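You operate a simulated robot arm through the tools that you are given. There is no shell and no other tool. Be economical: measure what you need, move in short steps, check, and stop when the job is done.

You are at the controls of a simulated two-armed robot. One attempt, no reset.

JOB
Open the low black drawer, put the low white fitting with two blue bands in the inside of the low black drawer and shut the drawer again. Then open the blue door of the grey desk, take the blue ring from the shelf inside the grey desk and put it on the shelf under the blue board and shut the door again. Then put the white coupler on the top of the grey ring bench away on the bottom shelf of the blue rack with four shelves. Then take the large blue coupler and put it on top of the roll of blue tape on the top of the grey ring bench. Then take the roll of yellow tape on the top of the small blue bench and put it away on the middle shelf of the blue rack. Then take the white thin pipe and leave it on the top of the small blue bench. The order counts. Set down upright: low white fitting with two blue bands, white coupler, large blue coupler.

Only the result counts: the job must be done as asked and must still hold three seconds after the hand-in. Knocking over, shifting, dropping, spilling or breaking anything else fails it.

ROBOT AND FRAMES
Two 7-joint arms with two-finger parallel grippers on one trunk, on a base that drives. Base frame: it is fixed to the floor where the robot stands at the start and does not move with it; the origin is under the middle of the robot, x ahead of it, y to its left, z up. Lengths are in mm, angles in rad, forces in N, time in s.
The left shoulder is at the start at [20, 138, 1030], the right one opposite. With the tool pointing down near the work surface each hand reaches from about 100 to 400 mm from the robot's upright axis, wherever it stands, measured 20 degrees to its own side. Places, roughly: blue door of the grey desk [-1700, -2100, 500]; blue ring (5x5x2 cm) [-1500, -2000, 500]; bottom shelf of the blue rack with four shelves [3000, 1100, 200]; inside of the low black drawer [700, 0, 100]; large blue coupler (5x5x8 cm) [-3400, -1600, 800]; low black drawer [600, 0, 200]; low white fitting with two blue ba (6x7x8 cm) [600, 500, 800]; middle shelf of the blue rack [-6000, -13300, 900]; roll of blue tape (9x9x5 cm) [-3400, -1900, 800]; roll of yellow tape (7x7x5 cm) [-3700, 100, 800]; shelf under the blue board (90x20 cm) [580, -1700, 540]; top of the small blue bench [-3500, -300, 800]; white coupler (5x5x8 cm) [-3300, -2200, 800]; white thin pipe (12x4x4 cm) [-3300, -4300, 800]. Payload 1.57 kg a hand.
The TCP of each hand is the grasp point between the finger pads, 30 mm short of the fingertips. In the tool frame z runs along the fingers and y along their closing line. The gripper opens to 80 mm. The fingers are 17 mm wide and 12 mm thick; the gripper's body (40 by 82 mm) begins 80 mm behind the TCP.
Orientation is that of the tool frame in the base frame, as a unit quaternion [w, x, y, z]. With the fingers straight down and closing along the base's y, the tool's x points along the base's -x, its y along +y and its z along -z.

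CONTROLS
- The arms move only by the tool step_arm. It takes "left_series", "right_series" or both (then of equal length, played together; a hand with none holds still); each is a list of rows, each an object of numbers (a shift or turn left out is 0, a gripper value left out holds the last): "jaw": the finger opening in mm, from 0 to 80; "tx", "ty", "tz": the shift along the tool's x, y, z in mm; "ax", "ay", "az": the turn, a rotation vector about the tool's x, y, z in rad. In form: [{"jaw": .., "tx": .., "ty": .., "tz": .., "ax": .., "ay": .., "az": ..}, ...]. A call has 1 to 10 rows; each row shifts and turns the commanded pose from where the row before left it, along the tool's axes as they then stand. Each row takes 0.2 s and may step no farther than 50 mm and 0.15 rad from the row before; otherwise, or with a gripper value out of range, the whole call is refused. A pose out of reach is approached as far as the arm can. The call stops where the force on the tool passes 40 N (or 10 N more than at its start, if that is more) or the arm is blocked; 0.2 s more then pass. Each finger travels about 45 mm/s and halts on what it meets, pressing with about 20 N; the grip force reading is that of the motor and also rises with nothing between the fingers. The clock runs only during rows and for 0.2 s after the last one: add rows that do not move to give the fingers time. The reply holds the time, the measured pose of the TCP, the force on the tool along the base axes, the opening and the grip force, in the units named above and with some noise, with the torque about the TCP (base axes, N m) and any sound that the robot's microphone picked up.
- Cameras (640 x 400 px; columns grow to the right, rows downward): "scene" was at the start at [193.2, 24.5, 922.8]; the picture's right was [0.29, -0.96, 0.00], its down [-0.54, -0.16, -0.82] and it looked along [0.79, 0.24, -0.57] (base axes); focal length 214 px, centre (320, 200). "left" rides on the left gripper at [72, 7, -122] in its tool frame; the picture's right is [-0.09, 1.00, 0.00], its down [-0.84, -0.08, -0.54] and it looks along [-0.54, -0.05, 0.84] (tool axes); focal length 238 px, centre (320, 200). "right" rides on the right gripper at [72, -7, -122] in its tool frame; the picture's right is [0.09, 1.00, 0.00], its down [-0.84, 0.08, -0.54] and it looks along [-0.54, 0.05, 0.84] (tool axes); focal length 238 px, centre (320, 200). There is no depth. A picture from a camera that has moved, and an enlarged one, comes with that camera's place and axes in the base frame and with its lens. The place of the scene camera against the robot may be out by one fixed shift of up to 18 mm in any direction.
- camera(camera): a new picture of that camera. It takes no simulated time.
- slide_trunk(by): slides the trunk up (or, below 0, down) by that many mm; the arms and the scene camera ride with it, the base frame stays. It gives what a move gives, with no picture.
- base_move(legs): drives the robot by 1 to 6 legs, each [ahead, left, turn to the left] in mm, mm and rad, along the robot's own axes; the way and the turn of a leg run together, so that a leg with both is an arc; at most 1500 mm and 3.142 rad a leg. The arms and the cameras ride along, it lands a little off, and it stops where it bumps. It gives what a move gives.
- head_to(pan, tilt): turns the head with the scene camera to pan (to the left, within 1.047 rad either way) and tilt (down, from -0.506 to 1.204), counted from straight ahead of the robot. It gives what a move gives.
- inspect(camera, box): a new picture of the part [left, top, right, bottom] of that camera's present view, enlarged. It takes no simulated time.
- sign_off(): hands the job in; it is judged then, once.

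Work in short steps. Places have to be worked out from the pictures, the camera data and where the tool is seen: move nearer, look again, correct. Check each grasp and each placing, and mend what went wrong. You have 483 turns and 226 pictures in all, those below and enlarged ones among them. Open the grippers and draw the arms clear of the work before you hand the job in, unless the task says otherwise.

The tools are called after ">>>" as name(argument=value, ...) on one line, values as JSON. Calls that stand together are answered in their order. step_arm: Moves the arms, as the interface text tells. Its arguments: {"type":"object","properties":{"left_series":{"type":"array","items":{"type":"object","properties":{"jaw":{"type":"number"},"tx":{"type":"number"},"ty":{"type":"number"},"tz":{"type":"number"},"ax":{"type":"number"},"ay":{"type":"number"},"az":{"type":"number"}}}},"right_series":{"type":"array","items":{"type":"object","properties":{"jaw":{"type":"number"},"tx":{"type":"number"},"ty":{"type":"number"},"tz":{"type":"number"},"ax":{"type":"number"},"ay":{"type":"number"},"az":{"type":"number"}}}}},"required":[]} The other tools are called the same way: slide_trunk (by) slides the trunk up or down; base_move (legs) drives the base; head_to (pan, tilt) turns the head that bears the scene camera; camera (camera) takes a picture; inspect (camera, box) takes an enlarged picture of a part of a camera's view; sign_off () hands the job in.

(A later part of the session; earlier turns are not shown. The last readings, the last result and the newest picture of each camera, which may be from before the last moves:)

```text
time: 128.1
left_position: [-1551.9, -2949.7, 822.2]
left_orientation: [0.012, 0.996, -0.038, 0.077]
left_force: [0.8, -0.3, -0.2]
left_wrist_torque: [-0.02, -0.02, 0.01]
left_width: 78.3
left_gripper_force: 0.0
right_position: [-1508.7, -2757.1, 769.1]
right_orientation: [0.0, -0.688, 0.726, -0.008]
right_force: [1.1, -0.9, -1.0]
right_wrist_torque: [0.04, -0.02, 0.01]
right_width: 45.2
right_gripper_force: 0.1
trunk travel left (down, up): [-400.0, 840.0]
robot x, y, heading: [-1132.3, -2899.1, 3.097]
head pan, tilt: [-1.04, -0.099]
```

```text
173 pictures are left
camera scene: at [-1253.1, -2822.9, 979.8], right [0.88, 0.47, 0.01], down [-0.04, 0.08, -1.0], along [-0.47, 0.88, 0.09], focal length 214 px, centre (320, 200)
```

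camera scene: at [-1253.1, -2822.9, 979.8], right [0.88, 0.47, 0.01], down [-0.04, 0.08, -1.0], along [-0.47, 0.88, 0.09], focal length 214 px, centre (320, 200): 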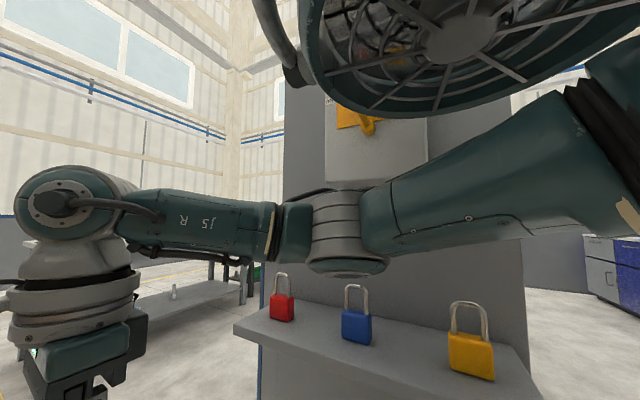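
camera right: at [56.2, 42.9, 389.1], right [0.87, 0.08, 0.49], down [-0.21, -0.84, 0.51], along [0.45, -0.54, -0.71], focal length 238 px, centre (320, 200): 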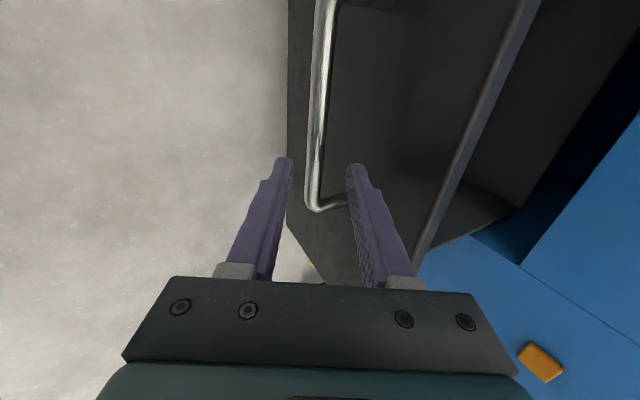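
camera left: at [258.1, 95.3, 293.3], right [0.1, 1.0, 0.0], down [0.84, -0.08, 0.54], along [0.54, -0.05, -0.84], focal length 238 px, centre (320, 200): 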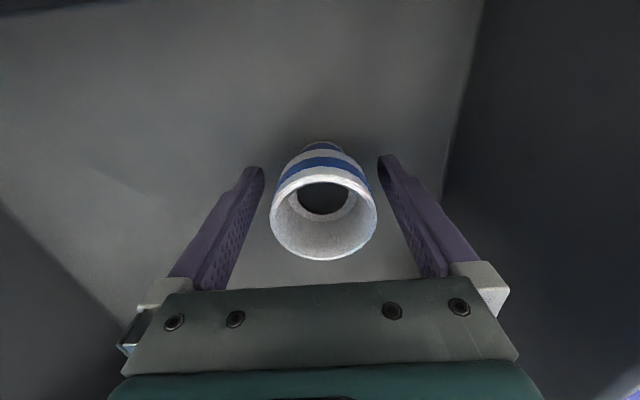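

A fan-like object hangs close by at head height and probably stopped the robot. I back off 200 and look up at it.

>>> base_move(legs=[[-200, 0, 0]])

>>> head_to(pan=-0.5, tilt=-0.4)

>>> camera(camera="scene")

```text
time: 129.7
left_position: [-1363.8, -2950.7, 826.0]
left_orientation: [0.008, 0.997, -0.04, 0.071]
left_force: [-0.7, 0.3, 0.4]
left_wrist_torque: [-0.04, 0.03, 0.0]
left_width: 77.8
left_gripper_force: 0.1
right_position: [-1320.1, -2757.5, 774.1]
right_orientation: [-0.001, -0.687, 0.727, -0.002]
right_force: [-0.1, -0.8, -0.2]
right_wrist_torque: [0.01, -0.01, 0.0]
right_width: 45.2
right_gripper_force: 0.0
trunk travel left (down, up): [-400.0, 840.0]
robot x, y, heading: [-931.6, -2908.3, 3.1]
head pan, tilt: [-1.04, -0.099]
```

```text
time: 130.6
left_position: [-1364.2, -2950.0, 827.3]
left_orientation: [0.008, 0.997, -0.04, 0.072]
left_force: [0.2, -0.4, -0.3]
left_wrist_torque: [-0.01, -0.01, 0.0]
left_width: 78.1
left_gripper_force: 0.1
right_position: [-1319.9, -2756.6, 774.4]
right_orientation: [-0.001, -0.687, 0.727, -0.002]
right_force: [-0.2, -0.9, -1.4]
right_wrist_torque: [-0.02, -0.01, 0.03]
right_width: 44.9
right_gripper_force: 0.1
trunk travel left (down, up): [-400.0, 840.0]
robot x, y, heading: [-932.0, -2908.6, 3.096]
head pan, tilt: [-0.499, -0.4]
```

```text
172 pictures are left
camera scene: at [-1085.4, -2863.9, 1006.1], right [0.52, 0.85, 0.0], down [-0.33, 0.2, -0.92], along [-0.79, 0.48, 0.39], focal length 214 px, centre (320, 200)
```

scene: 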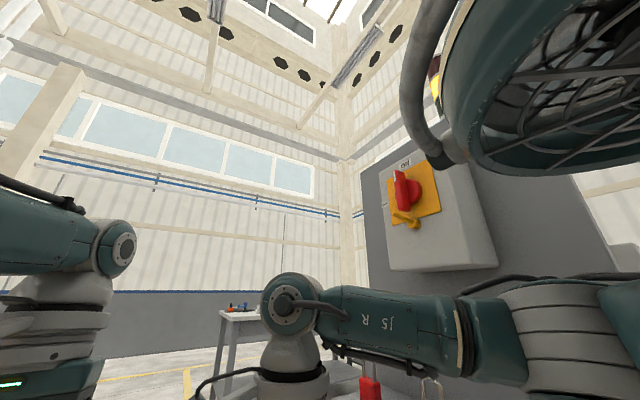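

That "fan" is the robot's own shoulder, as it moved along with us. I shift 350 south and retry going west in shorter legs.

>>> base_move(legs=[[0, 350, 0], [700, 0, 0]])

```text
time: 136.3
left_position: [-2082.7, -3266.5, 826.2]
left_orientation: [0.009, 0.997, -0.038, 0.071]
left_force: [0.3, 0.4, -0.2]
left_wrist_torque: [-0.01, 0.02, -0.01]
left_width: 78.0
left_gripper_force: 0.1
right_position: [-2039.1, -3072.7, 775.0]
right_orientation: [-0.002, -0.689, 0.724, -0.002]
right_force: [0.0, 0.0, 1.2]
right_wrist_torque: [-0.01, 0.01, 0.0]
right_width: 45.0
right_gripper_force: 0.1
trunk travel left (down, up): [-400.0, 840.0]
robot x, y, heading: [-1651.6, -3218.2, 3.103]
head pan, tilt: [-0.499, -0.4]
```

That passed. I continue west 700, turn north and look at the desk's west side.

>>> base_move(legs=[[700, 0, 0], [0, 0, -1.53]])

>>> head_to(pan=-0.6, tilt=0.35)

>>> camera(camera="scene")

>>> head_to(pan=0.5, tilt=0.35)

>>> camera(camera="scene")

```text
time: 143.9
left_position: [-2394.5, -2758.7, 825.9]
left_orientation: [-0.055, -0.688, 0.722, -0.046]
left_force: [0.2, 0.9, 0.0]
left_wrist_torque: [0.0, 0.0, 0.01]
left_width: 78.0
left_gripper_force: 0.1
right_position: [-2198.2, -2796.7, 774.9]
right_orientation: [-0.003, 0.012, 1.0, -0.001]
right_force: [0.2, 0.6, -0.4]
right_wrist_torque: [0.02, 0.0, -0.02]
right_width: 44.6
right_gripper_force: 0.0
trunk travel left (down, up): [-400.0, 840.0]
robot x, y, heading: [-2335.1, -3190.8, 1.559]
head pan, tilt: [-0.499, -0.4]
```

```text
time: 145.0
left_position: [-2393.5, -2758.7, 825.9]
left_orientation: [-0.054, -0.688, 0.722, -0.046]
left_force: [-0.5, 0.1, 0.3]
left_wrist_torque: [0.01, -0.04, 0.01]
left_width: 77.9
left_gripper_force: 0.1
right_position: [-2198.2, -2796.7, 775.1]
right_orientation: [-0.002, 0.012, 1.0, -0.001]
right_force: [0.3, -0.6, 0.2]
right_wrist_torque: [0.0, -0.03, 0.01]
right_width: 45.0
right_gripper_force: 0.0
trunk travel left (down, up): [-400.0, 840.0]
robot x, y, heading: [-2339.1, -3189.8, 1.553]
head pan, tilt: [-0.6, 0.351]
```

```text
171 pictures are left
camera scene: at [-2270.9, -3014.8, 940.7], right [0.82, -0.58, 0.0], down [-0.2, -0.28, -0.94], along [0.54, 0.77, -0.34], focal length 214 px, centre (320, 200)
```

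scene: 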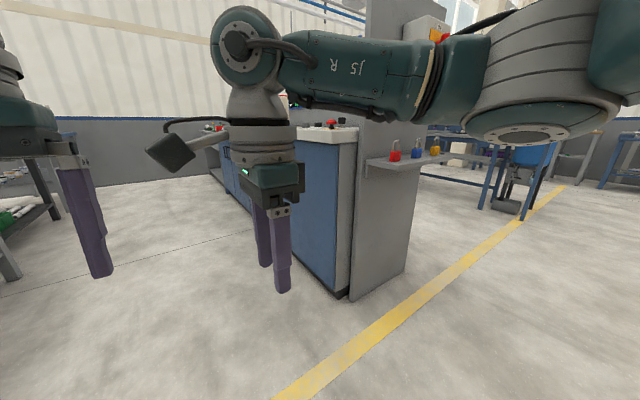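

```text
time: 146.3
left_position: [-2393.9, -2759.2, 827.8]
left_orientation: [-0.056, -0.688, 0.722, -0.046]
left_force: [0.0, -0.8, 0.2]
left_wrist_torque: [-0.03, -0.02, 0.01]
left_width: 78.0
left_gripper_force: 0.0
right_position: [-2197.5, -2796.0, 775.1]
right_orientation: [-0.003, 0.012, 1.0, -0.001]
right_force: [-0.2, -0.1, -0.4]
right_wrist_torque: [0.02, -0.05, 0.01]
right_width: 44.8
right_gripper_force: 0.0
trunk travel left (down, up): [-400.0, 840.0]
robot x, y, heading: [-2334.2, -3183.4, 1.556]
head pan, tilt: [0.499, 0.351]
```

```text
170 pictures are left
camera scene: at [-2367.9, -3008.5, 940.6], right [0.89, 0.47, 0.0], down [0.16, -0.3, -0.94], along [-0.44, 0.83, -0.34], focal length 214 px, centre (320, 200)
```

scene: 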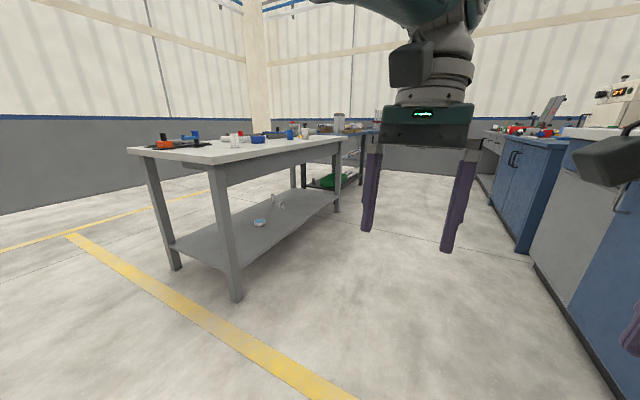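

The desk's west face with blue doors is on the right, the ring bench on the left. I drive north 1050, turn east and look.

>>> base_move(legs=[[1100, 0, 0], [0, 0, -1.556]])

>>> head_to(pan=0.0, tilt=0.4)

>>> camera(camera="scene")

```text
time: 155.8
left_position: [-1882.3, -2024.3, 826.6]
left_orientation: [-0.071, 0.027, 0.997, 0.007]
left_force: [0.1, 0.0, 0.4]
left_wrist_torque: [0.0, -0.02, 0.0]
left_width: 77.8
left_gripper_force: 0.1
right_position: [-1921.9, -2219.8, 774.8]
right_orientation: [-0.003, 0.717, 0.697, 0.001]
right_force: [0.9, 0.0, -0.3]
right_wrist_torque: [0.01, 0.0, -0.04]
right_width: 45.1
right_gripper_force: 0.0
trunk travel left (down, up): [-400.0, 840.0]
robot x, y, heading: [-2312.5, -2079.3, -0.023]
head pan, tilt: [0.499, 0.351]
```

```text
time: 156.7
left_position: [-1882.1, -2024.4, 826.7]
left_orientation: [-0.071, 0.026, 0.997, 0.008]
left_force: [0.4, 0.3, -0.1]
left_wrist_torque: [0.0, -0.03, -0.02]
left_width: 78.3
left_gripper_force: 0.1
right_position: [-1921.9, -2219.0, 774.1]
right_orientation: [-0.003, 0.717, 0.697, 0.001]
right_force: [-0.4, 1.5, 0.0]
right_wrist_torque: [0.0, 0.0, 0.02]
right_width: 44.9
right_gripper_force: 0.0
trunk travel left (down, up): [-400.0, 840.0]
robot x, y, heading: [-2311.9, -2081.9, -0.014]
head pan, tilt: [0.0, 0.4]
```

```text
169 pictures are left
camera scene: at [-2113.2, -2085.0, 936.1], right [-0.02, -1.0, 0.0], down [-0.39, 0.01, -0.92], along [0.92, -0.02, -0.39], focal length 214 px, centre (320, 200)
```

scene: 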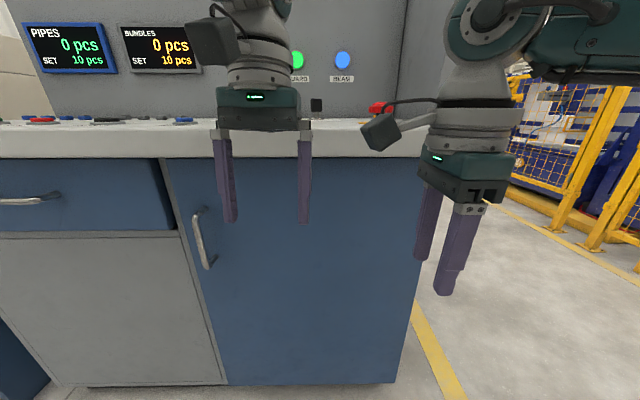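

The blue door spans y≈-1755 to -2355 with a vertical handle on its left and hinges on the right. I pitch the left hand forward to grip the vertical bar, and look closer.

>>> step_arm(left_series=[{"ay": -0.132}, {"ay": -0.132}, {"ay": -0.132}, {"ay": -0.132}, {"ay": -0.132}, {"ay": -0.132}, {"ay": -0.132}, {"ay": -0.132}, {}])

>>> camera(camera="scene")

>>> camera(camera="left")

```text
time: 158.6
left_position: [-1748.1, -2090.4, 826.0]
left_orientation: [0.35, 0.025, 0.936, -0.005]
left_force: [-31.8, 2.3, 5.9]
left_wrist_torque: [0.6, 0.36, 1.32]
left_width: 78.8
left_gripper_force: 0.2
left hand out of reach, approached as far as the arm can: row 1, 2, 3, 4, 5, 6, 7, 8
right_position: [-1930.5, -2217.2, 773.0]
right_orientation: [-0.005, 0.717, 0.697, 0.0]
right_force: [-0.4, 0.5, 0.5]
right_wrist_torque: [0.0, -0.04, -0.02]
right_width: 44.7
right_gripper_force: 0.0
trunk travel left (down, up): [-400.0, 840.0]
robot x, y, heading: [-2318.3, -2079.8, -0.012]
head pan, tilt: [0.0, 0.4]
stopped in row 9 (left hand): the force on the tool passed its limit at 60 N (the readings are from after the stop); the commanded pose is now the measured one
```

```text
168 pictures are left
camera scene: at [-2121.1, -2084.1, 935.1], right [-0.02, -1.0, 0.0], down [-0.4, 0.01, -0.92], along [0.92, -0.02, -0.4], focal length 214 px, centre (320, 200)
```

scene: 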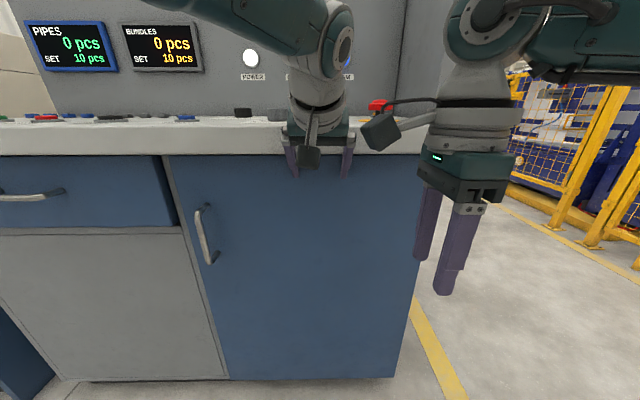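

```text
167 pictures are left
camera left: at [-1882.2, -2076.3, 871.0], right [0.12, 0.99, 0.07], down [0.27, -0.1, 0.96], along [0.95, -0.1, -0.28], focal length 238 px, centre (320, 200)
```

left: 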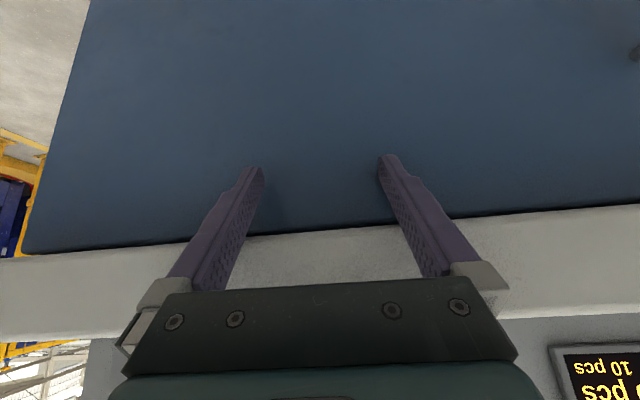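

The left hand drifted and touched the desk edge with some force. I back off and re-seat the left hand nearer to the robot.

>>> base_move(legs=[[-250, 0, 0]])

>>> step_arm(left_series=[{"tx": 30, "tz": -26}, {"tx": 30, "tz": -26}, {"tx": 30, "tz": -26}, {"ty": 45}, {"ty": 45}, {"ty": 40}, {}])

>>> camera(camera="scene")

```text
time: 160.4
left_position: [-1983.5, -2083.4, 832.4]
left_orientation: [0.358, 0.025, 0.934, -0.005]
left_force: [0.6, -0.7, -0.4]
left_wrist_torque: [0.04, 0.03, 0.01]
left_width: 78.1
left_gripper_force: 0.1
right_position: [-2168.2, -2213.8, 774.0]
right_orientation: [-0.002, 0.716, 0.698, 0.001]
right_force: [-0.1, -0.5, 0.8]
right_wrist_torque: [0.01, 0.0, 0.01]
right_width: 45.2
right_gripper_force: 0.0
trunk travel left (down, up): [-400.0, 840.0]
robot x, y, heading: [-2559.5, -2078.6, -0.019]
head pan, tilt: [0.0, 0.4]
```

```text
time: 162.0
left_position: [-1981.2, -2077.2, 840.9]
left_orientation: [0.356, 0.025, 0.934, -0.004]
left_force: [-0.1, 0.0, 0.0]
left_wrist_torque: [0.02, 0.02, -0.02]
left_width: 78.1
left_gripper_force: 0.1
left hand out of reach, approached as far as the arm can: row 1, 2, 3, 4, 5, 6
right_position: [-2169.2, -2212.6, 775.3]
right_orientation: [-0.002, 0.716, 0.698, 0.002]
right_force: [0.4, 0.0, 0.8]
right_wrist_torque: [0.02, 0.01, 0.01]
right_width: 44.9
right_gripper_force: 0.1
trunk travel left (down, up): [-400.0, 840.0]
robot x, y, heading: [-2557.4, -2075.0, -0.016]
head pan, tilt: [0.0, 0.4]
```

```text
166 pictures are left
camera scene: at [-2359.4, -2080.3, 936.1], right [-0.02, -1.0, 0.0], down [-0.39, 0.01, -0.92], along [0.92, -0.02, -0.39], focal length 214 px, centre (320, 200)
```

scene: 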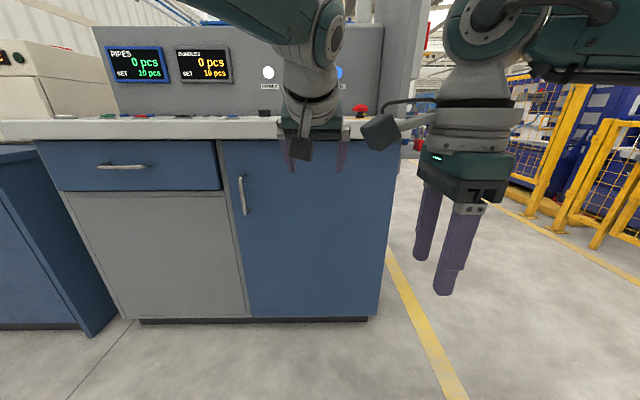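

The left arm seems stuck at a joint limit. I turn the pitch back and see if it frees up.

>>> step_arm(left_series=[{"ay": 0.13}, {"ay": 0.13}, {"ay": 0.13}, {"ay": 0.13}, {"ay": 0.13}, {"ay": 0.13}, {}])

>>> step_arm(left_series=[{"tx": 40}, {"tx": 40}, {}])

```text
time: 163.6
left_position: [-2111.6, -2023.1, 828.1]
left_orientation: [-0.026, 0.025, 0.999, 0.005]
left_force: [0.5, 0.3, 0.5]
left_wrist_torque: [0.0, -0.02, 0.01]
left_width: 77.7
left_gripper_force: 0.0
left hand out of reach, approached as far as the arm can: row 1, 2, 3, 4, 5, 6
right_position: [-2167.4, -2213.4, 774.9]
right_orientation: [-0.002, 0.716, 0.698, 0.002]
right_force: [-0.2, -0.4, -0.4]
right_wrist_torque: [0.01, -0.04, -0.03]
right_width: 45.2
right_gripper_force: 0.1
trunk travel left (down, up): [-400.0, 840.0]
robot x, y, heading: [-2558.6, -2073.1, -0.016]
head pan, tilt: [0.0, 0.4]
```

```text
time: 164.4
left_position: [-2118.8, -2041.5, 832.1]
left_orientation: [-0.025, 0.025, 0.999, 0.005]
left_force: [-0.6, -0.3, -0.7]
left_wrist_torque: [0.03, -0.03, 0.0]
left_width: 78.3
left_gripper_force: 0.0
left hand out of reach, approached as far as the arm can: row 1, 2
right_position: [-2168.3, -2213.3, 775.1]
right_orientation: [-0.003, 0.717, 0.697, 0.002]
right_force: [0.3, 0.6, 0.0]
right_wrist_torque: [-0.01, 0.02, 0.03]
right_width: 44.7
right_gripper_force: 0.2
trunk travel left (down, up): [-400.0, 840.0]
robot x, y, heading: [-2561.8, -2077.4, -0.022]
head pan, tilt: [0.0, 0.4]
```

It moved back. I try sideways-left and up motions to unwind the arm.

>>> step_arm(left_series=[{"ty": 40}, {"ty": 40}, {"ty": 40}, {}])

>>> step_arm(left_series=[{"tz": -40}, {"tz": -40}, {}])

```text
time: 165.4
left_position: [-2096.7, -1931.5, 820.6]
left_orientation: [-0.039, 0.033, 0.999, 0.01]
left_force: [0.1, 0.1, 0.0]
left_wrist_torque: [0.02, 0.03, 0.0]
left_width: 78.2
left_gripper_force: 0.0
left hand out of reach, approached as far as the arm can: row 1, 2, 3
right_position: [-2167.8, -2214.4, 774.6]
right_orientation: [-0.002, 0.717, 0.697, 0.002]
right_force: [0.0, 0.3, 0.4]
right_wrist_torque: [-0.01, 0.01, -0.02]
right_width: 44.8
right_gripper_force: 0.1
trunk travel left (down, up): [-400.0, 840.0]
robot x, y, heading: [-2560.1, -2072.7, -0.02]
head pan, tilt: [0.0, 0.4]
```

```text
time: 166.4
left_position: [-2112.7, -1923.1, 868.4]
left_orientation: [-0.079, 0.031, 0.996, 0.008]
left_force: [-0.3, -0.6, -0.3]
left_wrist_torque: [0.03, -0.01, 0.01]
left_width: 77.7
left_gripper_force: 0.0
left hand out of reach, approached as far as the arm can: row 1, 2
right_position: [-2166.9, -2212.7, 775.0]
right_orientation: [-0.002, 0.717, 0.697, 0.002]
right_force: [0.8, -0.1, 0.5]
right_wrist_torque: [-0.01, 0.01, -0.01]
right_width: 44.8
right_gripper_force: 0.1
trunk travel left (down, up): [-400.0, 840.0]
robot x, y, heading: [-2556.7, -2072.3, -0.017]
head pan, tilt: [0.0, 0.4]
stopped in row 3 (left hand): the arm was blocked; the commanded pose is now the measured one
```

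I look at the left arm's posture.

>>> head_to(pan=0.7, tilt=0.1)

>>> camera(camera="scene")

```text
time: 167.4
left_position: [-2111.9, -1922.1, 868.0]
left_orientation: [-0.078, 0.03, 0.996, 0.008]
left_force: [1.1, 1.2, -0.2]
left_wrist_torque: [-0.02, 0.0, 0.01]
left_width: 77.9
left_gripper_force: 0.1
right_position: [-2167.6, -2214.4, 774.6]
right_orientation: [-0.003, 0.717, 0.697, 0.001]
right_force: [-0.3, 0.3, 0.7]
right_wrist_torque: [0.05, -0.02, 0.03]
right_width: 45.1
right_gripper_force: 0.0
trunk travel left (down, up): [-400.0, 840.0]
robot x, y, heading: [-2557.7, -2075.6, -0.02]
head pan, tilt: [0.7, 0.099]
```

```text
165 pictures are left
camera scene: at [-2380.6, -2020.7, 964.0], right [0.63, -0.78, 0.0], down [-0.08, -0.06, -0.99], along [0.77, 0.63, -0.1], focal length 214 px, centre (320, 200)
```

scene: 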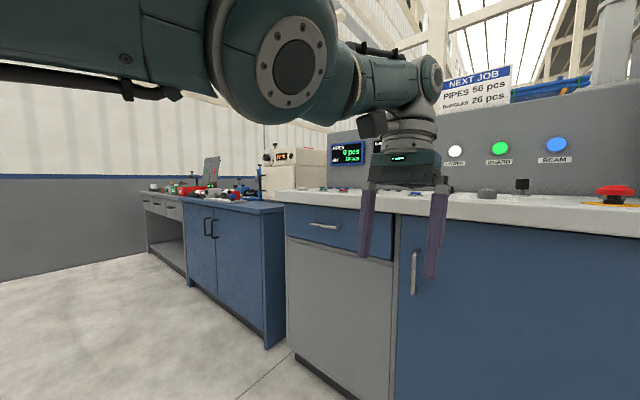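

The elbow sits inside, near the head. I move the hand well out to the left to let the elbow swing outward.

>>> step_arm(left_series=[{"ty": 45}, {"ty": 45}, {"ty": 45}, {"ty": 45}, {"ty": 45}, {}])

>>> step_arm(left_series=[{"tx": 30, "tz": 20}, {"tx": 30, "tz": 20}, {"tx": 30, "tz": 20}, {}])

>>> camera(camera="scene")

```text
time: 168.8
left_position: [-2138.3, -1717.1, 875.2]
left_orientation: [-0.076, 0.03, 0.997, 0.007]
left_force: [0.8, -0.2, -0.3]
left_wrist_torque: [0.03, 0.02, -0.01]
left_width: 78.0
left_gripper_force: 0.0
left hand out of reach, approached as far as the arm can: row 2, 3, 4, 5
right_position: [-2166.4, -2214.2, 775.0]
right_orientation: [-0.002, 0.715, 0.699, 0.002]
right_force: [-0.1, -0.3, -0.8]
right_wrist_torque: [0.01, 0.01, 0.0]
right_width: 45.1
right_gripper_force: 0.1
trunk travel left (down, up): [-400.0, 840.0]
robot x, y, heading: [-2559.5, -2077.9, -0.018]
head pan, tilt: [0.7, 0.099]
```

```text
time: 169.8
left_position: [-2138.4, -1715.3, 875.6]
left_orientation: [-0.077, 0.03, 0.997, 0.008]
left_force: [-0.5, 0.0, -0.2]
left_wrist_torque: [0.04, -0.02, 0.02]
left_width: 77.9
left_gripper_force: 0.0
left hand out of reach, approached as far as the arm can: row 1, 2, 3
right_position: [-2168.7, -2213.9, 774.6]
right_orientation: [-0.002, 0.716, 0.698, 0.001]
right_force: [-0.8, -0.3, 0.0]
right_wrist_torque: [-0.04, 0.03, 0.02]
right_width: 45.1
right_gripper_force: 0.1
trunk travel left (down, up): [-400.0, 840.0]
robot x, y, heading: [-2559.1, -2076.9, -0.02]
head pan, tilt: [0.7, 0.099]
```

```text
164 pictures are left
camera scene: at [-2380.6, -2020.7, 964.0], right [0.63, -0.78, 0.0], down [-0.08, -0.06, -1.0], along [0.77, 0.63, -0.1], focal length 214 px, centre (320, 200)
```

scene: 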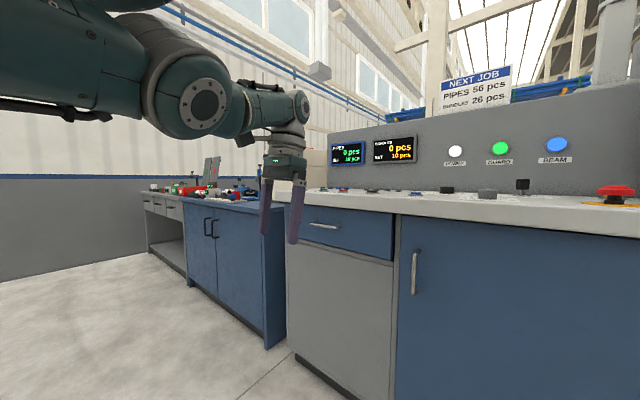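

I try tilting the tool backward as in the start posture, and lowering.

>>> step_arm(left_series=[{"ay": 0.13}, {"ay": 0.13}, {"ay": 0.13}, {}])

>>> step_arm(left_series=[{"tz": 30}, {"tz": 30}, {"tz": 30}, {"tz": 30}, {}])

>>> step_arm(left_series=[{"tx": 30}, {"tx": 30}, {"tx": 30}, {}])

```text
time: 171.0
left_position: [-2194.3, -1719.7, 838.6]
left_orientation: [-0.226, 0.024, 0.974, 0.009]
left_force: [-0.4, -0.1, 0.2]
left_wrist_torque: [0.01, 0.02, 0.02]
left_width: 78.0
left_gripper_force: 0.0
left hand out of reach, approached as far as the arm can: row 1, 2, 3
right_position: [-2168.0, -2213.2, 774.0]
right_orientation: [-0.002, 0.718, 0.697, 0.002]
right_force: [-1.0, 0.3, 0.3]
right_wrist_torque: [0.03, -0.02, 0.0]
right_width: 45.0
right_gripper_force: 0.0
trunk travel left (down, up): [-400.0, 840.0]
robot x, y, heading: [-2560.7, -2076.3, -0.018]
head pan, tilt: [0.7, 0.099]
stopped in row 4 (left hand): the arm was blocked; the commanded pose is now the measured one
```

```text
time: 172.2
left_position: [-2213.9, -1703.7, 726.5]
left_orientation: [-0.225, 0.023, 0.974, 0.008]
left_force: [0.5, -0.3, -1.2]
left_wrist_torque: [0.01, -0.01, 0.02]
left_width: 78.2
left_gripper_force: 0.0
left hand out of reach, approached as far as the arm can: row 1, 2, 3, 4
right_position: [-2168.0, -2213.8, 774.7]
right_orientation: [-0.002, 0.716, 0.698, 0.002]
right_force: [-0.2, 0.5, 0.4]
right_wrist_torque: [-0.01, 0.01, 0.01]
right_width: 44.7
right_gripper_force: 0.1
trunk travel left (down, up): [-400.0, 840.0]
robot x, y, heading: [-2556.0, -2079.4, -0.014]
head pan, tilt: [0.7, 0.099]
```

```text
time: 173.2
left_position: [-2225.6, -1666.8, 750.0]
left_orientation: [-0.226, 0.023, 0.974, 0.008]
left_force: [0.0, 0.3, 0.1]
left_wrist_torque: [-0.03, 0.04, 0.0]
left_width: 78.3
left_gripper_force: 0.0
left hand out of reach, approached as far as the arm can: row 1, 2, 3
right_position: [-2167.7, -2213.9, 774.8]
right_orientation: [-0.002, 0.716, 0.698, 0.001]
right_force: [-0.3, -0.5, 0.3]
right_wrist_torque: [0.01, -0.02, -0.02]
right_width: 44.8
right_gripper_force: 0.1
trunk travel left (down, up): [-400.0, 840.0]
robot x, y, heading: [-2558.9, -2075.5, -0.024]
head pan, tilt: [0.7, 0.099]
```

The arm stays at a fixed distance from its shoulder. I try swinging the hand far out to the left and forward to unwind the elbow.

>>> step_arm(left_series=[{"ty": 45}, {"ty": 45}, {"ty": 45}, {"ty": 45}, {"ty": 45}, {}])

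>>> camera(camera="scene")

```text
time: 174.6
left_position: [-2292.6, -1558.9, 777.1]
left_orientation: [-0.226, 0.025, 0.974, 0.009]
left_force: [0.3, 0.2, 0.3]
left_wrist_torque: [0.0, 0.02, -0.02]
left_width: 78.1
left_gripper_force: 0.2
left hand out of reach, approached as far as the arm can: row 1, 2, 3, 4, 5
right_position: [-2167.7, -2214.2, 775.7]
right_orientation: [-0.002, 0.717, 0.697, 0.001]
right_force: [0.2, -0.1, -0.2]
right_wrist_torque: [0.0, 0.01, 0.02]
right_width: 45.0
right_gripper_force: 0.1
trunk travel left (down, up): [-400.0, 840.0]
robot x, y, heading: [-2559.7, -2072.8, -0.015]
head pan, tilt: [0.7, 0.099]
```

```text
163 pictures are left
camera scene: at [-2380.5, -2020.8, 964.0], right [0.63, -0.78, 0.0], down [-0.08, -0.06, -1.0], along [0.77, 0.63, -0.1], focal length 214 px, centre (320, 200)
```

scene: 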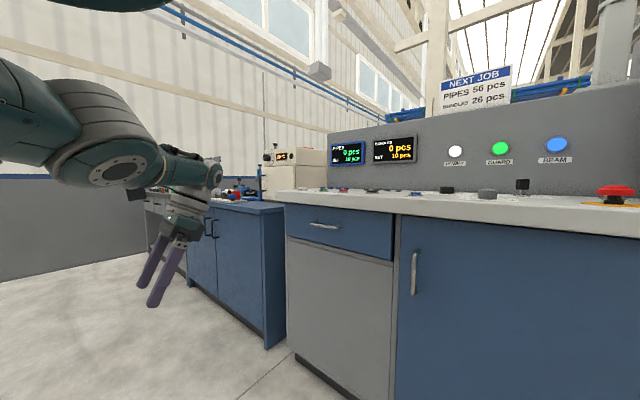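

I try raising the hand here, then pulling back.

>>> step_arm(left_series=[{"tz": -45}, {"tz": -45}, {"tz": -45}, {"tz": -45}, {}])

>>> step_arm(left_series=[{"ty": -45}, {"ty": -45}, {"ty": -45}, {"ty": -45}, {}])

>>> camera(camera="scene")

```text
time: 176.0
left_position: [-2285.3, -1585.5, 876.5]
left_orientation: [-0.263, 0.007, 0.965, 0.002]
left_force: [-0.5, -1.0, -0.8]
left_wrist_torque: [-0.01, -0.02, 0.02]
left_width: 78.0
left_gripper_force: 0.0
left hand out of reach, approached as far as the arm can: row 1, 2, 3, 4
right_position: [-2168.2, -2213.2, 774.9]
right_orientation: [-0.002, 0.717, 0.697, 0.002]
right_force: [0.4, -0.5, 0.2]
right_wrist_torque: [0.01, -0.01, 0.04]
right_width: 44.8
right_gripper_force: 0.2
trunk travel left (down, up): [-400.0, 840.0]
robot x, y, heading: [-2558.8, -2079.0, -0.017]
head pan, tilt: [0.7, 0.099]
stopped in row 5 (left hand): the arm was blocked; the commanded pose is now the measured one
```

```text
time: 176.6
left_position: [-2312.3, -1642.5, 837.9]
left_orientation: [-0.342, 0.0, 0.94, 0.004]
left_force: [0.4, 0.0, 0.7]
left_wrist_torque: [0.0, 0.01, 0.0]
left_width: 78.1
left_gripper_force: 0.0
right_position: [-2168.4, -2214.4, 775.7]
right_orientation: [-0.001, 0.717, 0.697, 0.002]
right_force: [-0.3, -0.1, 0.2]
right_wrist_torque: [0.01, 0.0, -0.01]
right_width: 45.1
right_gripper_force: 0.0
trunk travel left (down, up): [-400.0, 840.0]
robot x, y, heading: [-2562.5, -2075.3, -0.015]
head pan, tilt: [0.7, 0.099]
stopped in row 2 (left hand): the arm was blocked; the commanded pose is now the measured one
```

```text
162 pictures are left
camera scene: at [-2380.4, -2021.1, 964.0], right [0.63, -0.78, 0.0], down [-0.08, -0.06, -1.0], along [0.77, 0.63, -0.1], focal length 214 px, centre (320, 200)
```

scene: 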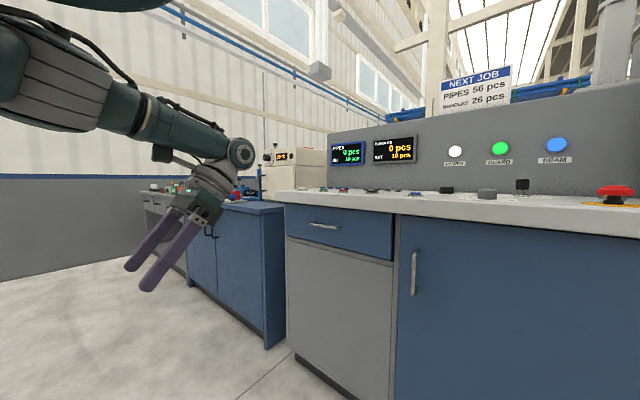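

The elbow has swung to the outside as at the start. I continue bringing the hand inward.

>>> step_arm(left_series=[{"ty": -40}, {"ty": -40}, {"ty": -30}, {}])

>>> step_arm(left_series=[{"ay": -0.12}, {"ay": -0.12}, {"ay": -0.12}, {"ay": -0.12}, {"ay": -0.12}, {}])

```text
time: 177.6
left_position: [-2310.4, -1754.6, 836.3]
left_orientation: [-0.341, 0.0, 0.94, 0.004]
left_force: [0.9, 0.3, -0.1]
left_wrist_torque: [0.01, 0.0, -0.02]
left_width: 77.9
left_gripper_force: 0.0
right_position: [-2168.3, -2213.0, 774.6]
right_orientation: [-0.003, 0.716, 0.698, 0.001]
right_force: [0.6, 0.3, 0.0]
right_wrist_torque: [-0.01, 0.02, -0.04]
right_width: 45.1
right_gripper_force: 0.0
trunk travel left (down, up): [-400.0, 840.0]
robot x, y, heading: [-2560.4, -2077.6, -0.019]
head pan, tilt: [0.7, 0.099]
```

```text
time: 179.0
left_position: [-2310.5, -1752.0, 837.5]
left_orientation: [-0.046, 0.001, 0.999, 0.004]
left_force: [0.4, -0.1, 0.7]
left_wrist_torque: [-0.04, -0.02, 0.03]
left_width: 77.9
left_gripper_force: 0.0
right_position: [-2168.1, -2213.7, 775.7]
right_orientation: [-0.002, 0.716, 0.698, 0.002]
right_force: [-0.3, -0.1, 0.1]
right_wrist_torque: [0.03, 0.02, 0.01]
right_width: 44.9
right_gripper_force: 0.0
trunk travel left (down, up): [-400.0, 840.0]
robot x, y, heading: [-2563.7, -2077.1, -0.015]
head pan, tilt: [0.7, 0.099]
```

The left arm is healthy again. The handle bar works out at x≈-1741, y≈-1855, z 628–753. I now pitch the left tool forward in steps, watching for reach limits.

>>> step_arm(left_series=[{"ay": -0.125}, {"ay": -0.125}, {"ay": -0.125}, {"ay": -0.125}, {}])

>>> step_arm(left_series=[{"ay": -0.125}, {"ay": -0.125}, {"ay": -0.125}, {"ay": -0.125}, {}])

```text
time: 180.2
left_position: [-2308.3, -1749.5, 837.0]
left_orientation: [0.201, 0.003, 0.98, 0.002]
left_force: [0.2, 0.3, 0.6]
left_wrist_torque: [0.01, -0.01, -0.02]
left_width: 78.1
left_gripper_force: 0.0
left hand out of reach, approached as far as the arm can: row 4
right_position: [-2167.9, -2214.5, 775.3]
right_orientation: [-0.002, 0.716, 0.698, 0.001]
right_force: [0.4, 0.2, -0.2]
right_wrist_torque: [0.0, -0.01, 0.01]
right_width: 45.2
right_gripper_force: 0.0
trunk travel left (down, up): [-400.0, 840.0]
robot x, y, heading: [-2561.3, -2078.7, -0.015]
head pan, tilt: [0.7, 0.099]
```

```text
time: 181.4
left_position: [-2282.9, -1716.9, 833.0]
left_orientation: [0.438, 0.004, 0.899, 0.0]
left_force: [0.4, 0.1, 0.1]
left_wrist_torque: [0.03, 0.03, -0.02]
left_width: 78.0
left_gripper_force: 0.1
left hand out of reach, approached as far as the arm can: row 1, 2, 3, 4
right_position: [-2167.3, -2212.4, 775.3]
right_orientation: [-0.003, 0.716, 0.698, 0.001]
right_force: [-0.6, 0.0, 0.1]
right_wrist_torque: [0.01, 0.01, -0.01]
right_width: 44.7
right_gripper_force: 0.0
trunk travel left (down, up): [-400.0, 840.0]
robot x, y, heading: [-2558.6, -2076.6, -0.017]
head pan, tilt: [0.7, 0.099]
```

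Pitched 52° forward now, but too close in. I extend the hand ahead along x.

>>> step_arm(left_series=[{"tz": 31, "tx": -25}, {"tz": 31, "tx": -25}, {"tz": 31, "tx": -25}, {"tz": 31, "tx": -25}, {}])

>>> step_arm(left_series=[{"ty": -40}, {"ty": -40}, {"ty": -40}, {}])

```text
time: 182.6
left_position: [-2124.1, -1717.8, 835.0]
left_orientation: [0.437, 0.002, 0.899, 0.003]
left_force: [0.7, -0.6, -0.5]
left_wrist_torque: [0.01, -0.02, 0.03]
left_width: 78.3
left_gripper_force: 0.0
right_position: [-2168.2, -2213.2, 775.5]
right_orientation: [-0.003, 0.716, 0.698, 0.001]
right_force: [-0.2, -0.2, -0.2]
right_wrist_torque: [-0.03, -0.01, 0.05]
right_width: 44.8
right_gripper_force: 0.1
trunk travel left (down, up): [-400.0, 840.0]
robot x, y, heading: [-2558.9, -2078.5, -0.017]
head pan, tilt: [0.7, 0.099]
```

```text
time: 183.6
left_position: [-2124.4, -1838.2, 833.6]
left_orientation: [0.438, 0.002, 0.899, 0.003]
left_force: [0.4, 0.2, 0.0]
left_wrist_torque: [-0.02, 0.0, 0.0]
left_width: 78.2
left_gripper_force: 0.0
right_position: [-2167.1, -2213.6, 774.0]
right_orientation: [-0.003, 0.716, 0.698, 0.001]
right_force: [0.6, 0.6, -0.5]
right_wrist_torque: [0.0, -0.04, 0.02]
right_width: 44.9
right_gripper_force: 0.1
trunk travel left (down, up): [-400.0, 840.0]
robot x, y, heading: [-2561.5, -2075.9, -0.019]
head pan, tilt: [0.7, 0.099]
```

Good. I lower the trunk to handle height, pull the right hand back, and approach to about 60 mm short of the handle.

>>> slide_trunk(by=-143)

>>> step_arm(right_series=[{"ty": -40}, {"ty": -40}, {"tz": -20}, {}])

>>> base_move(legs=[[310, -10, 0.018]])

>>> camera(camera="left")

>>> camera(camera="scene")

```text
time: 185.2
left_position: [-2123.2, -1836.9, 690.1]
left_orientation: [0.438, 0.003, 0.899, 0.003]
left_force: [0.7, -0.6, -0.6]
left_wrist_torque: [0.0, -0.01, 0.0]
left_width: 77.6
left_gripper_force: 0.0
right_position: [-2167.6, -2213.3, 632.9]
right_orientation: [-0.002, 0.716, 0.698, 0.001]
right_force: [0.0, -0.1, -0.1]
right_wrist_torque: [0.01, 0.01, -0.02]
right_width: 45.1
right_gripper_force: 0.1
trunk travel left (down, up): [-257.0, 983.0]
robot x, y, heading: [-2558.5, -2078.6, -0.012]
head pan, tilt: [0.7, 0.099]
```

```text
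time: 186.2
left_position: [-2124.3, -1838.7, 689.0]
left_orientation: [0.437, 0.003, 0.9, 0.002]
left_force: [-0.3, 0.4, 0.2]
left_wrist_torque: [0.01, 0.0, -0.01]
left_width: 77.9
left_gripper_force: 0.0
right_position: [-2250.5, -2212.0, 650.6]
right_orientation: [-0.002, 0.718, 0.697, 0.002]
right_force: [0.1, -0.4, 0.3]
right_wrist_torque: [-0.03, -0.03, 0.01]
right_width: 45.0
right_gripper_force: 0.0
trunk travel left (down, up): [-257.0, 983.0]
robot x, y, heading: [-2559.7, -2076.6, -0.013]
head pan, tilt: [0.7, 0.099]
```

```text
time: 188.4
left_position: [-1816.7, -1838.3, 690.7]
left_orientation: [0.437, -0.008, 0.899, 0.008]
left_force: [0.7, -0.6, 0.2]
left_wrist_torque: [0.03, 0.02, 0.0]
left_width: 77.9
left_gripper_force: 0.0
right_position: [-1933.2, -2215.8, 651.1]
right_orientation: [-0.003, 0.708, 0.706, 0.001]
right_force: [0.5, -0.7, -0.2]
right_wrist_torque: [0.0, 0.01, 0.03]
right_width: 44.7
right_gripper_force: 0.2
trunk travel left (down, up): [-257.0, 983.0]
robot x, y, heading: [-2249.0, -2086.8, 0.01]
head pan, tilt: [0.7, 0.099]
```

```text
161 pictures are left
camera left: at [-1957.7, -1834.1, 708.5], right [0.03, 1.0, 0.08], down [0.09, -0.08, 0.99], along [1.0, -0.03, -0.1], focal length 238 px, centre (320, 200)
```

left: 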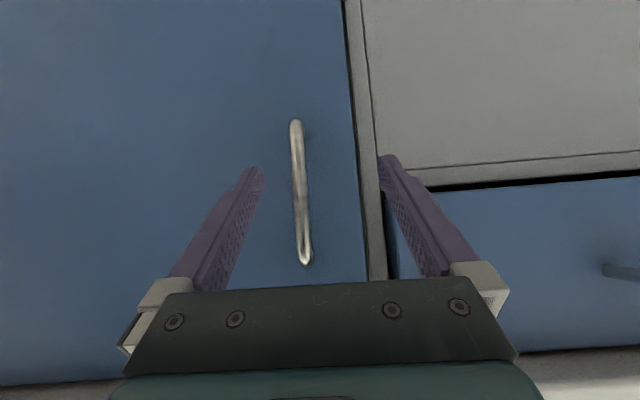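

```text
160 pictures are left
camera scene: at [-2069.3, -2027.3, 821.0], right [0.65, -0.76, 0.0], down [-0.08, -0.06, -1.0], along [0.76, 0.65, -0.1], focal length 214 px, centre (320, 200)
```

scene: 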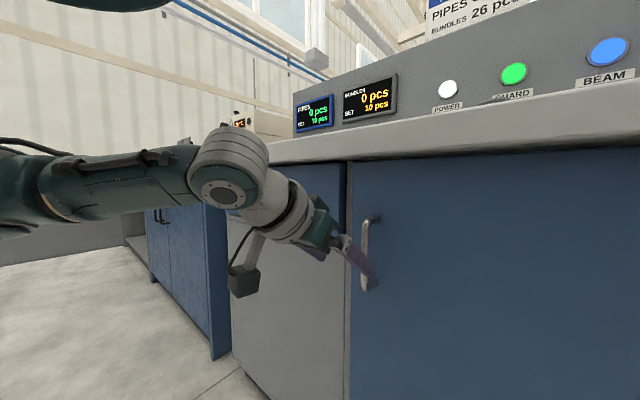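

The bar is at y≈-1857 between the fingers. I shift 19 mm right, advance 68 mm in x, and close.

>>> step_arm(left_series=[{"ty": -19}, {"tz": 27, "tx": -21}, {"tz": 26, "tx": -20}, {}, {"jaw": 0}, {}, {}, {}, {}])

>>> camera(camera="left")

```text
time: 190.4
left_position: [-1749.9, -1855.0, 690.5]
left_orientation: [0.437, -0.009, 0.9, 0.008]
left_force: [-0.3, 0.8, -0.1]
left_wrist_torque: [-0.36, -0.08, -0.01]
left_width: 12.7
left_gripper_force: 24.4
right_position: [-1933.7, -2214.5, 650.8]
right_orientation: [-0.002, 0.707, 0.707, 0.0]
right_force: [0.2, -0.5, 0.4]
right_wrist_torque: [0.01, 0.0, -0.01]
right_width: 45.1
right_gripper_force: 0.0
trunk travel left (down, up): [-257.0, 983.0]
robot x, y, heading: [-2245.7, -2089.9, 0.003]
head pan, tilt: [0.7, 0.099]
```

```text
159 pictures are left
camera left: at [-1890.5, -1851.6, 708.4], right [0.03, 1.0, 0.08], down [0.09, -0.08, 0.99], along [1.0, -0.03, -0.1], focal length 238 px, centre (320, 200)
```

left: 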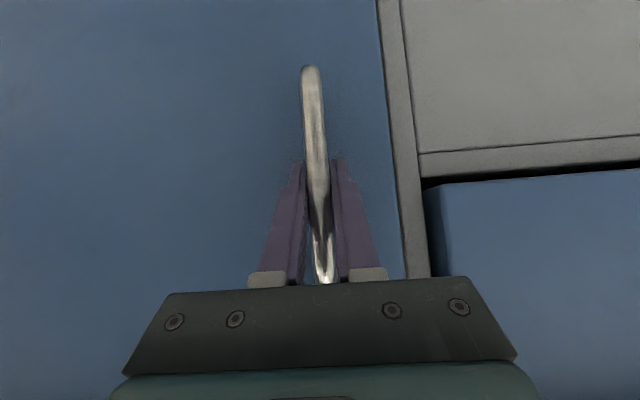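

The handle is held. I swing the door by driving an arc about the hinge at about (-1700, -2335), first 0.12 rad.

>>> base_move(legs=[[-30, -65, 0.12]])

>>> camera(camera="left")

```text
time: 191.4
left_position: [-1807.5, -1861.1, 690.4]
left_orientation: [0.434, -0.061, 0.898, 0.036]
left_force: [-1.8, 14.3, -1.4]
left_wrist_torque: [-0.68, -0.07, -0.07]
left_width: 12.7
left_gripper_force: 29.6
right_position: [-1946.6, -2242.7, 649.9]
right_orientation: [-0.003, 0.665, 0.747, 0.003]
right_force: [-0.6, -0.3, 0.1]
right_wrist_torque: [0.02, -0.03, 0.0]
right_width: 45.0
right_gripper_force: 0.1
trunk travel left (down, up): [-257.0, 983.0]
robot x, y, heading: [-2274.1, -2153.6, 0.126]
head pan, tilt: [0.7, 0.099]
```

```text
158 pictures are left
camera left: at [-1946.7, -1875.1, 708.7], right [-0.08, 0.99, 0.08], down [0.1, -0.08, 0.99], along [0.99, 0.09, -0.1], focal length 238 px, centre (320, 200)
```

left: 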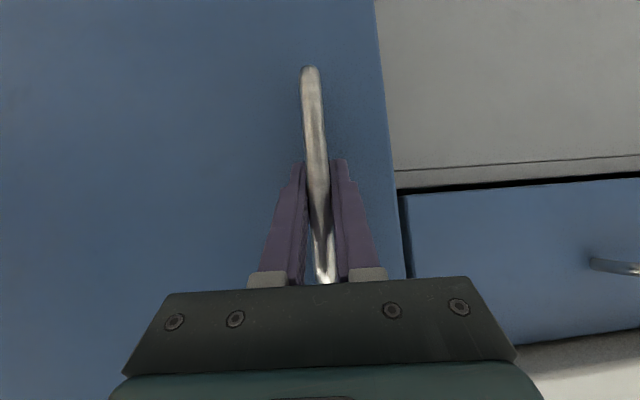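

The door follows, with a modest side force. I continue the arc 0.2 rad with slightly less sideways motion.

>>> base_move(legs=[[-50, -100, 0.2]])

```text
time: 192.6
left_position: [-1897.5, -1888.0, 690.3]
left_orientation: [0.429, -0.151, 0.887, 0.078]
left_force: [0.3, 1.8, 5.3]
left_wrist_torque: [-0.46, 0.0, 0.11]
left_width: 13.0
left_gripper_force: 29.7
right_position: [-1959.8, -2287.4, 650.4]
right_orientation: [-0.003, 0.588, 0.809, 0.002]
right_force: [0.6, 0.0, 0.1]
right_wrist_torque: [0.01, -0.01, -0.02]
right_width: 44.9
right_gripper_force: 0.1
trunk travel left (down, up): [-257.0, 983.0]
robot x, y, heading: [-2297.4, -2264.4, 0.328]
head pan, tilt: [0.7, 0.099]
```

Force is low. Fitting the path gives the hinge at about (-1725, -2316). I continue two more 0.25 rad legs.

>>> base_move(legs=[[-58, -130, 0.25], [-58, -130, 0.25]])

>>> head_to(pan=0.2, tilt=0.5)

>>> camera(camera="scene")

```text
time: 194.9
left_position: [-2084.9, -2020.6, 691.0]
left_orientation: [0.396, -0.365, 0.823, 0.182]
left_force: [-9.8, 8.7, 1.1]
left_wrist_torque: [-0.4, -0.47, -0.03]
left_width: 12.8
left_gripper_force: 30.0
right_position: [-1947.4, -2401.7, 651.1]
right_orientation: [-0.004, 0.367, 0.93, 0.0]
right_force: [-0.1, 0.4, -0.1]
right_wrist_torque: [0.0, -0.03, -0.02]
right_width: 44.8
right_gripper_force: 0.2
trunk travel left (down, up): [-257.0, 983.0]
robot x, y, heading: [-2249.9, -2550.5, 0.823]
head pan, tilt: [0.7, 0.099]
```

```text
time: 195.8
left_position: [-2084.1, -2020.1, 690.2]
left_orientation: [0.396, -0.367, 0.821, 0.184]
left_force: [-8.1, 6.9, 0.9]
left_wrist_torque: [-0.28, -0.74, -0.09]
left_width: 12.5
left_gripper_force: 29.6
right_position: [-1945.7, -2402.1, 650.7]
right_orientation: [-0.004, 0.368, 0.93, 0.001]
right_force: [-0.2, 0.3, -0.3]
right_wrist_torque: [-0.02, -0.03, -0.01]
right_width: 44.7
right_gripper_force: 0.0
trunk travel left (down, up): [-257.0, 983.0]
robot x, y, heading: [-2251.9, -2545.9, 0.831]
head pan, tilt: [0.201, 0.499]
```

```text
157 pictures are left
camera scene: at [-2131.1, -2393.5, 784.0], right [0.86, -0.52, 0.0], down [-0.25, -0.41, -0.88], along [0.45, 0.75, -0.48], focal length 214 px, centre (320, 200)
```

scene: 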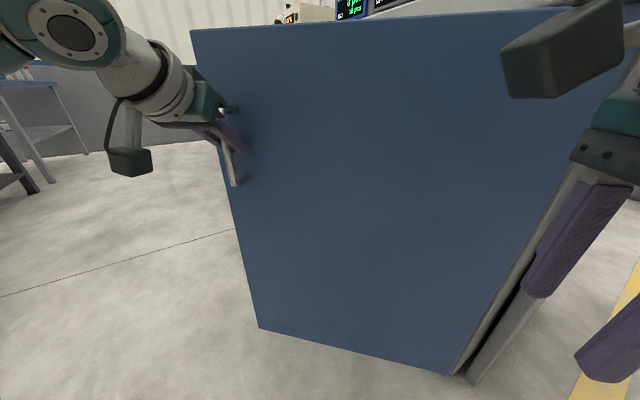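

Door at ~48°. I continue with two more legs to about 76°.

>>> base_move(legs=[[-58, -126, 0.25], [-58, -130, 0.25]])

>>> camera(camera="scene")

```text
time: 198.1
left_position: [-2189.2, -2228.2, 690.4]
left_orientation: [0.339, -0.56, 0.704, 0.275]
left_force: [1.5, -0.3, 6.6]
left_wrist_torque: [-0.24, -0.26, 0.09]
left_width: 12.6
left_gripper_force: 29.5
right_position: [-1885.7, -2494.4, 651.0]
right_orientation: [-0.002, 0.124, 0.992, 0.001]
right_force: [-0.2, -1.0, 0.7]
right_wrist_torque: [0.02, 0.0, 0.01]
right_width: 45.1
right_gripper_force: 0.0
trunk travel left (down, up): [-257.0, 983.0]
robot x, y, heading: [-2087.5, -2769.5, 1.338]
head pan, tilt: [0.201, 0.499]
```

```text
156 pictures are left
camera scene: at [-2050.1, -2580.7, 784.1], right [1.0, -0.04, 0.0], down [-0.02, -0.48, -0.88], along [0.03, 0.88, -0.48], focal length 214 px, centre (320, 200)
```

scene: 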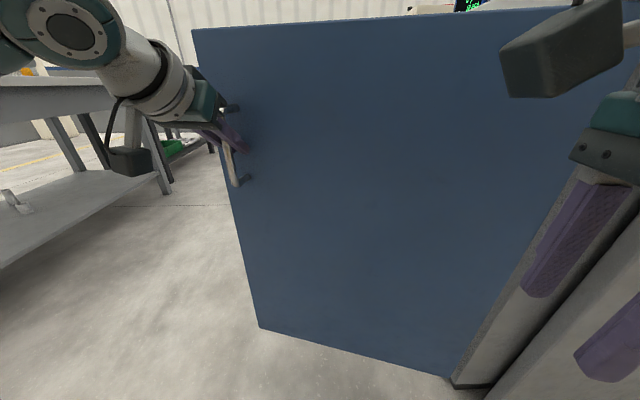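

I continue 0.3 rad more to bring the door past 90°.

>>> base_move(legs=[[-70, -156, 0.3]])

>>> head_to(pan=-0.6, tilt=0.4)

>>> camera(camera="scene")

```text
time: 199.6
left_position: [-2198.7, -2366.1, 689.2]
left_orientation: [-0.291, 0.66, -0.612, -0.325]
left_force: [-19.1, -2.0, -1.6]
left_wrist_torque: [0.12, -0.69, -0.12]
left_width: 13.1
left_gripper_force: 30.2
right_position: [-1830.2, -2529.8, 650.8]
right_orientation: [-0.005, -0.028, 1.0, -0.001]
right_force: [0.6, 0.5, -0.6]
right_wrist_torque: [0.03, 0.02, 0.0]
right_width: 45.1
right_gripper_force: 0.1
trunk travel left (down, up): [-257.0, 983.0]
robot x, y, heading: [-1932.2, -2849.0, 1.63]
head pan, tilt: [0.201, 0.499]
```

```text
time: 200.7
left_position: [-2199.5, -2366.7, 690.1]
left_orientation: [-0.291, 0.661, -0.61, -0.325]
left_force: [-14.9, -0.9, 0.8]
left_wrist_torque: [0.39, -0.72, -0.14]
left_width: 12.5
left_gripper_force: 29.9
right_position: [-1828.4, -2529.2, 650.4]
right_orientation: [-0.005, -0.027, 1.0, -0.001]
right_force: [-0.1, 0.3, 0.8]
right_wrist_torque: [0.0, -0.01, -0.04]
right_width: 45.3
right_gripper_force: 0.1
trunk travel left (down, up): [-257.0, 983.0]
robot x, y, heading: [-1932.2, -2854.3, 1.638]
head pan, tilt: [-0.6, 0.4]
```

```text
155 pictures are left
camera scene: at [-1888.8, -2672.2, 792.9], right [0.86, -0.51, 0.0], down [-0.2, -0.33, -0.92], along [0.47, 0.79, -0.39], focal length 214 px, centre (320, 200)
```

scene: 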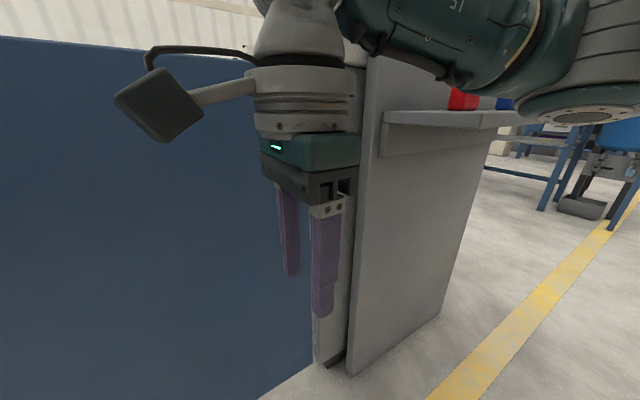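

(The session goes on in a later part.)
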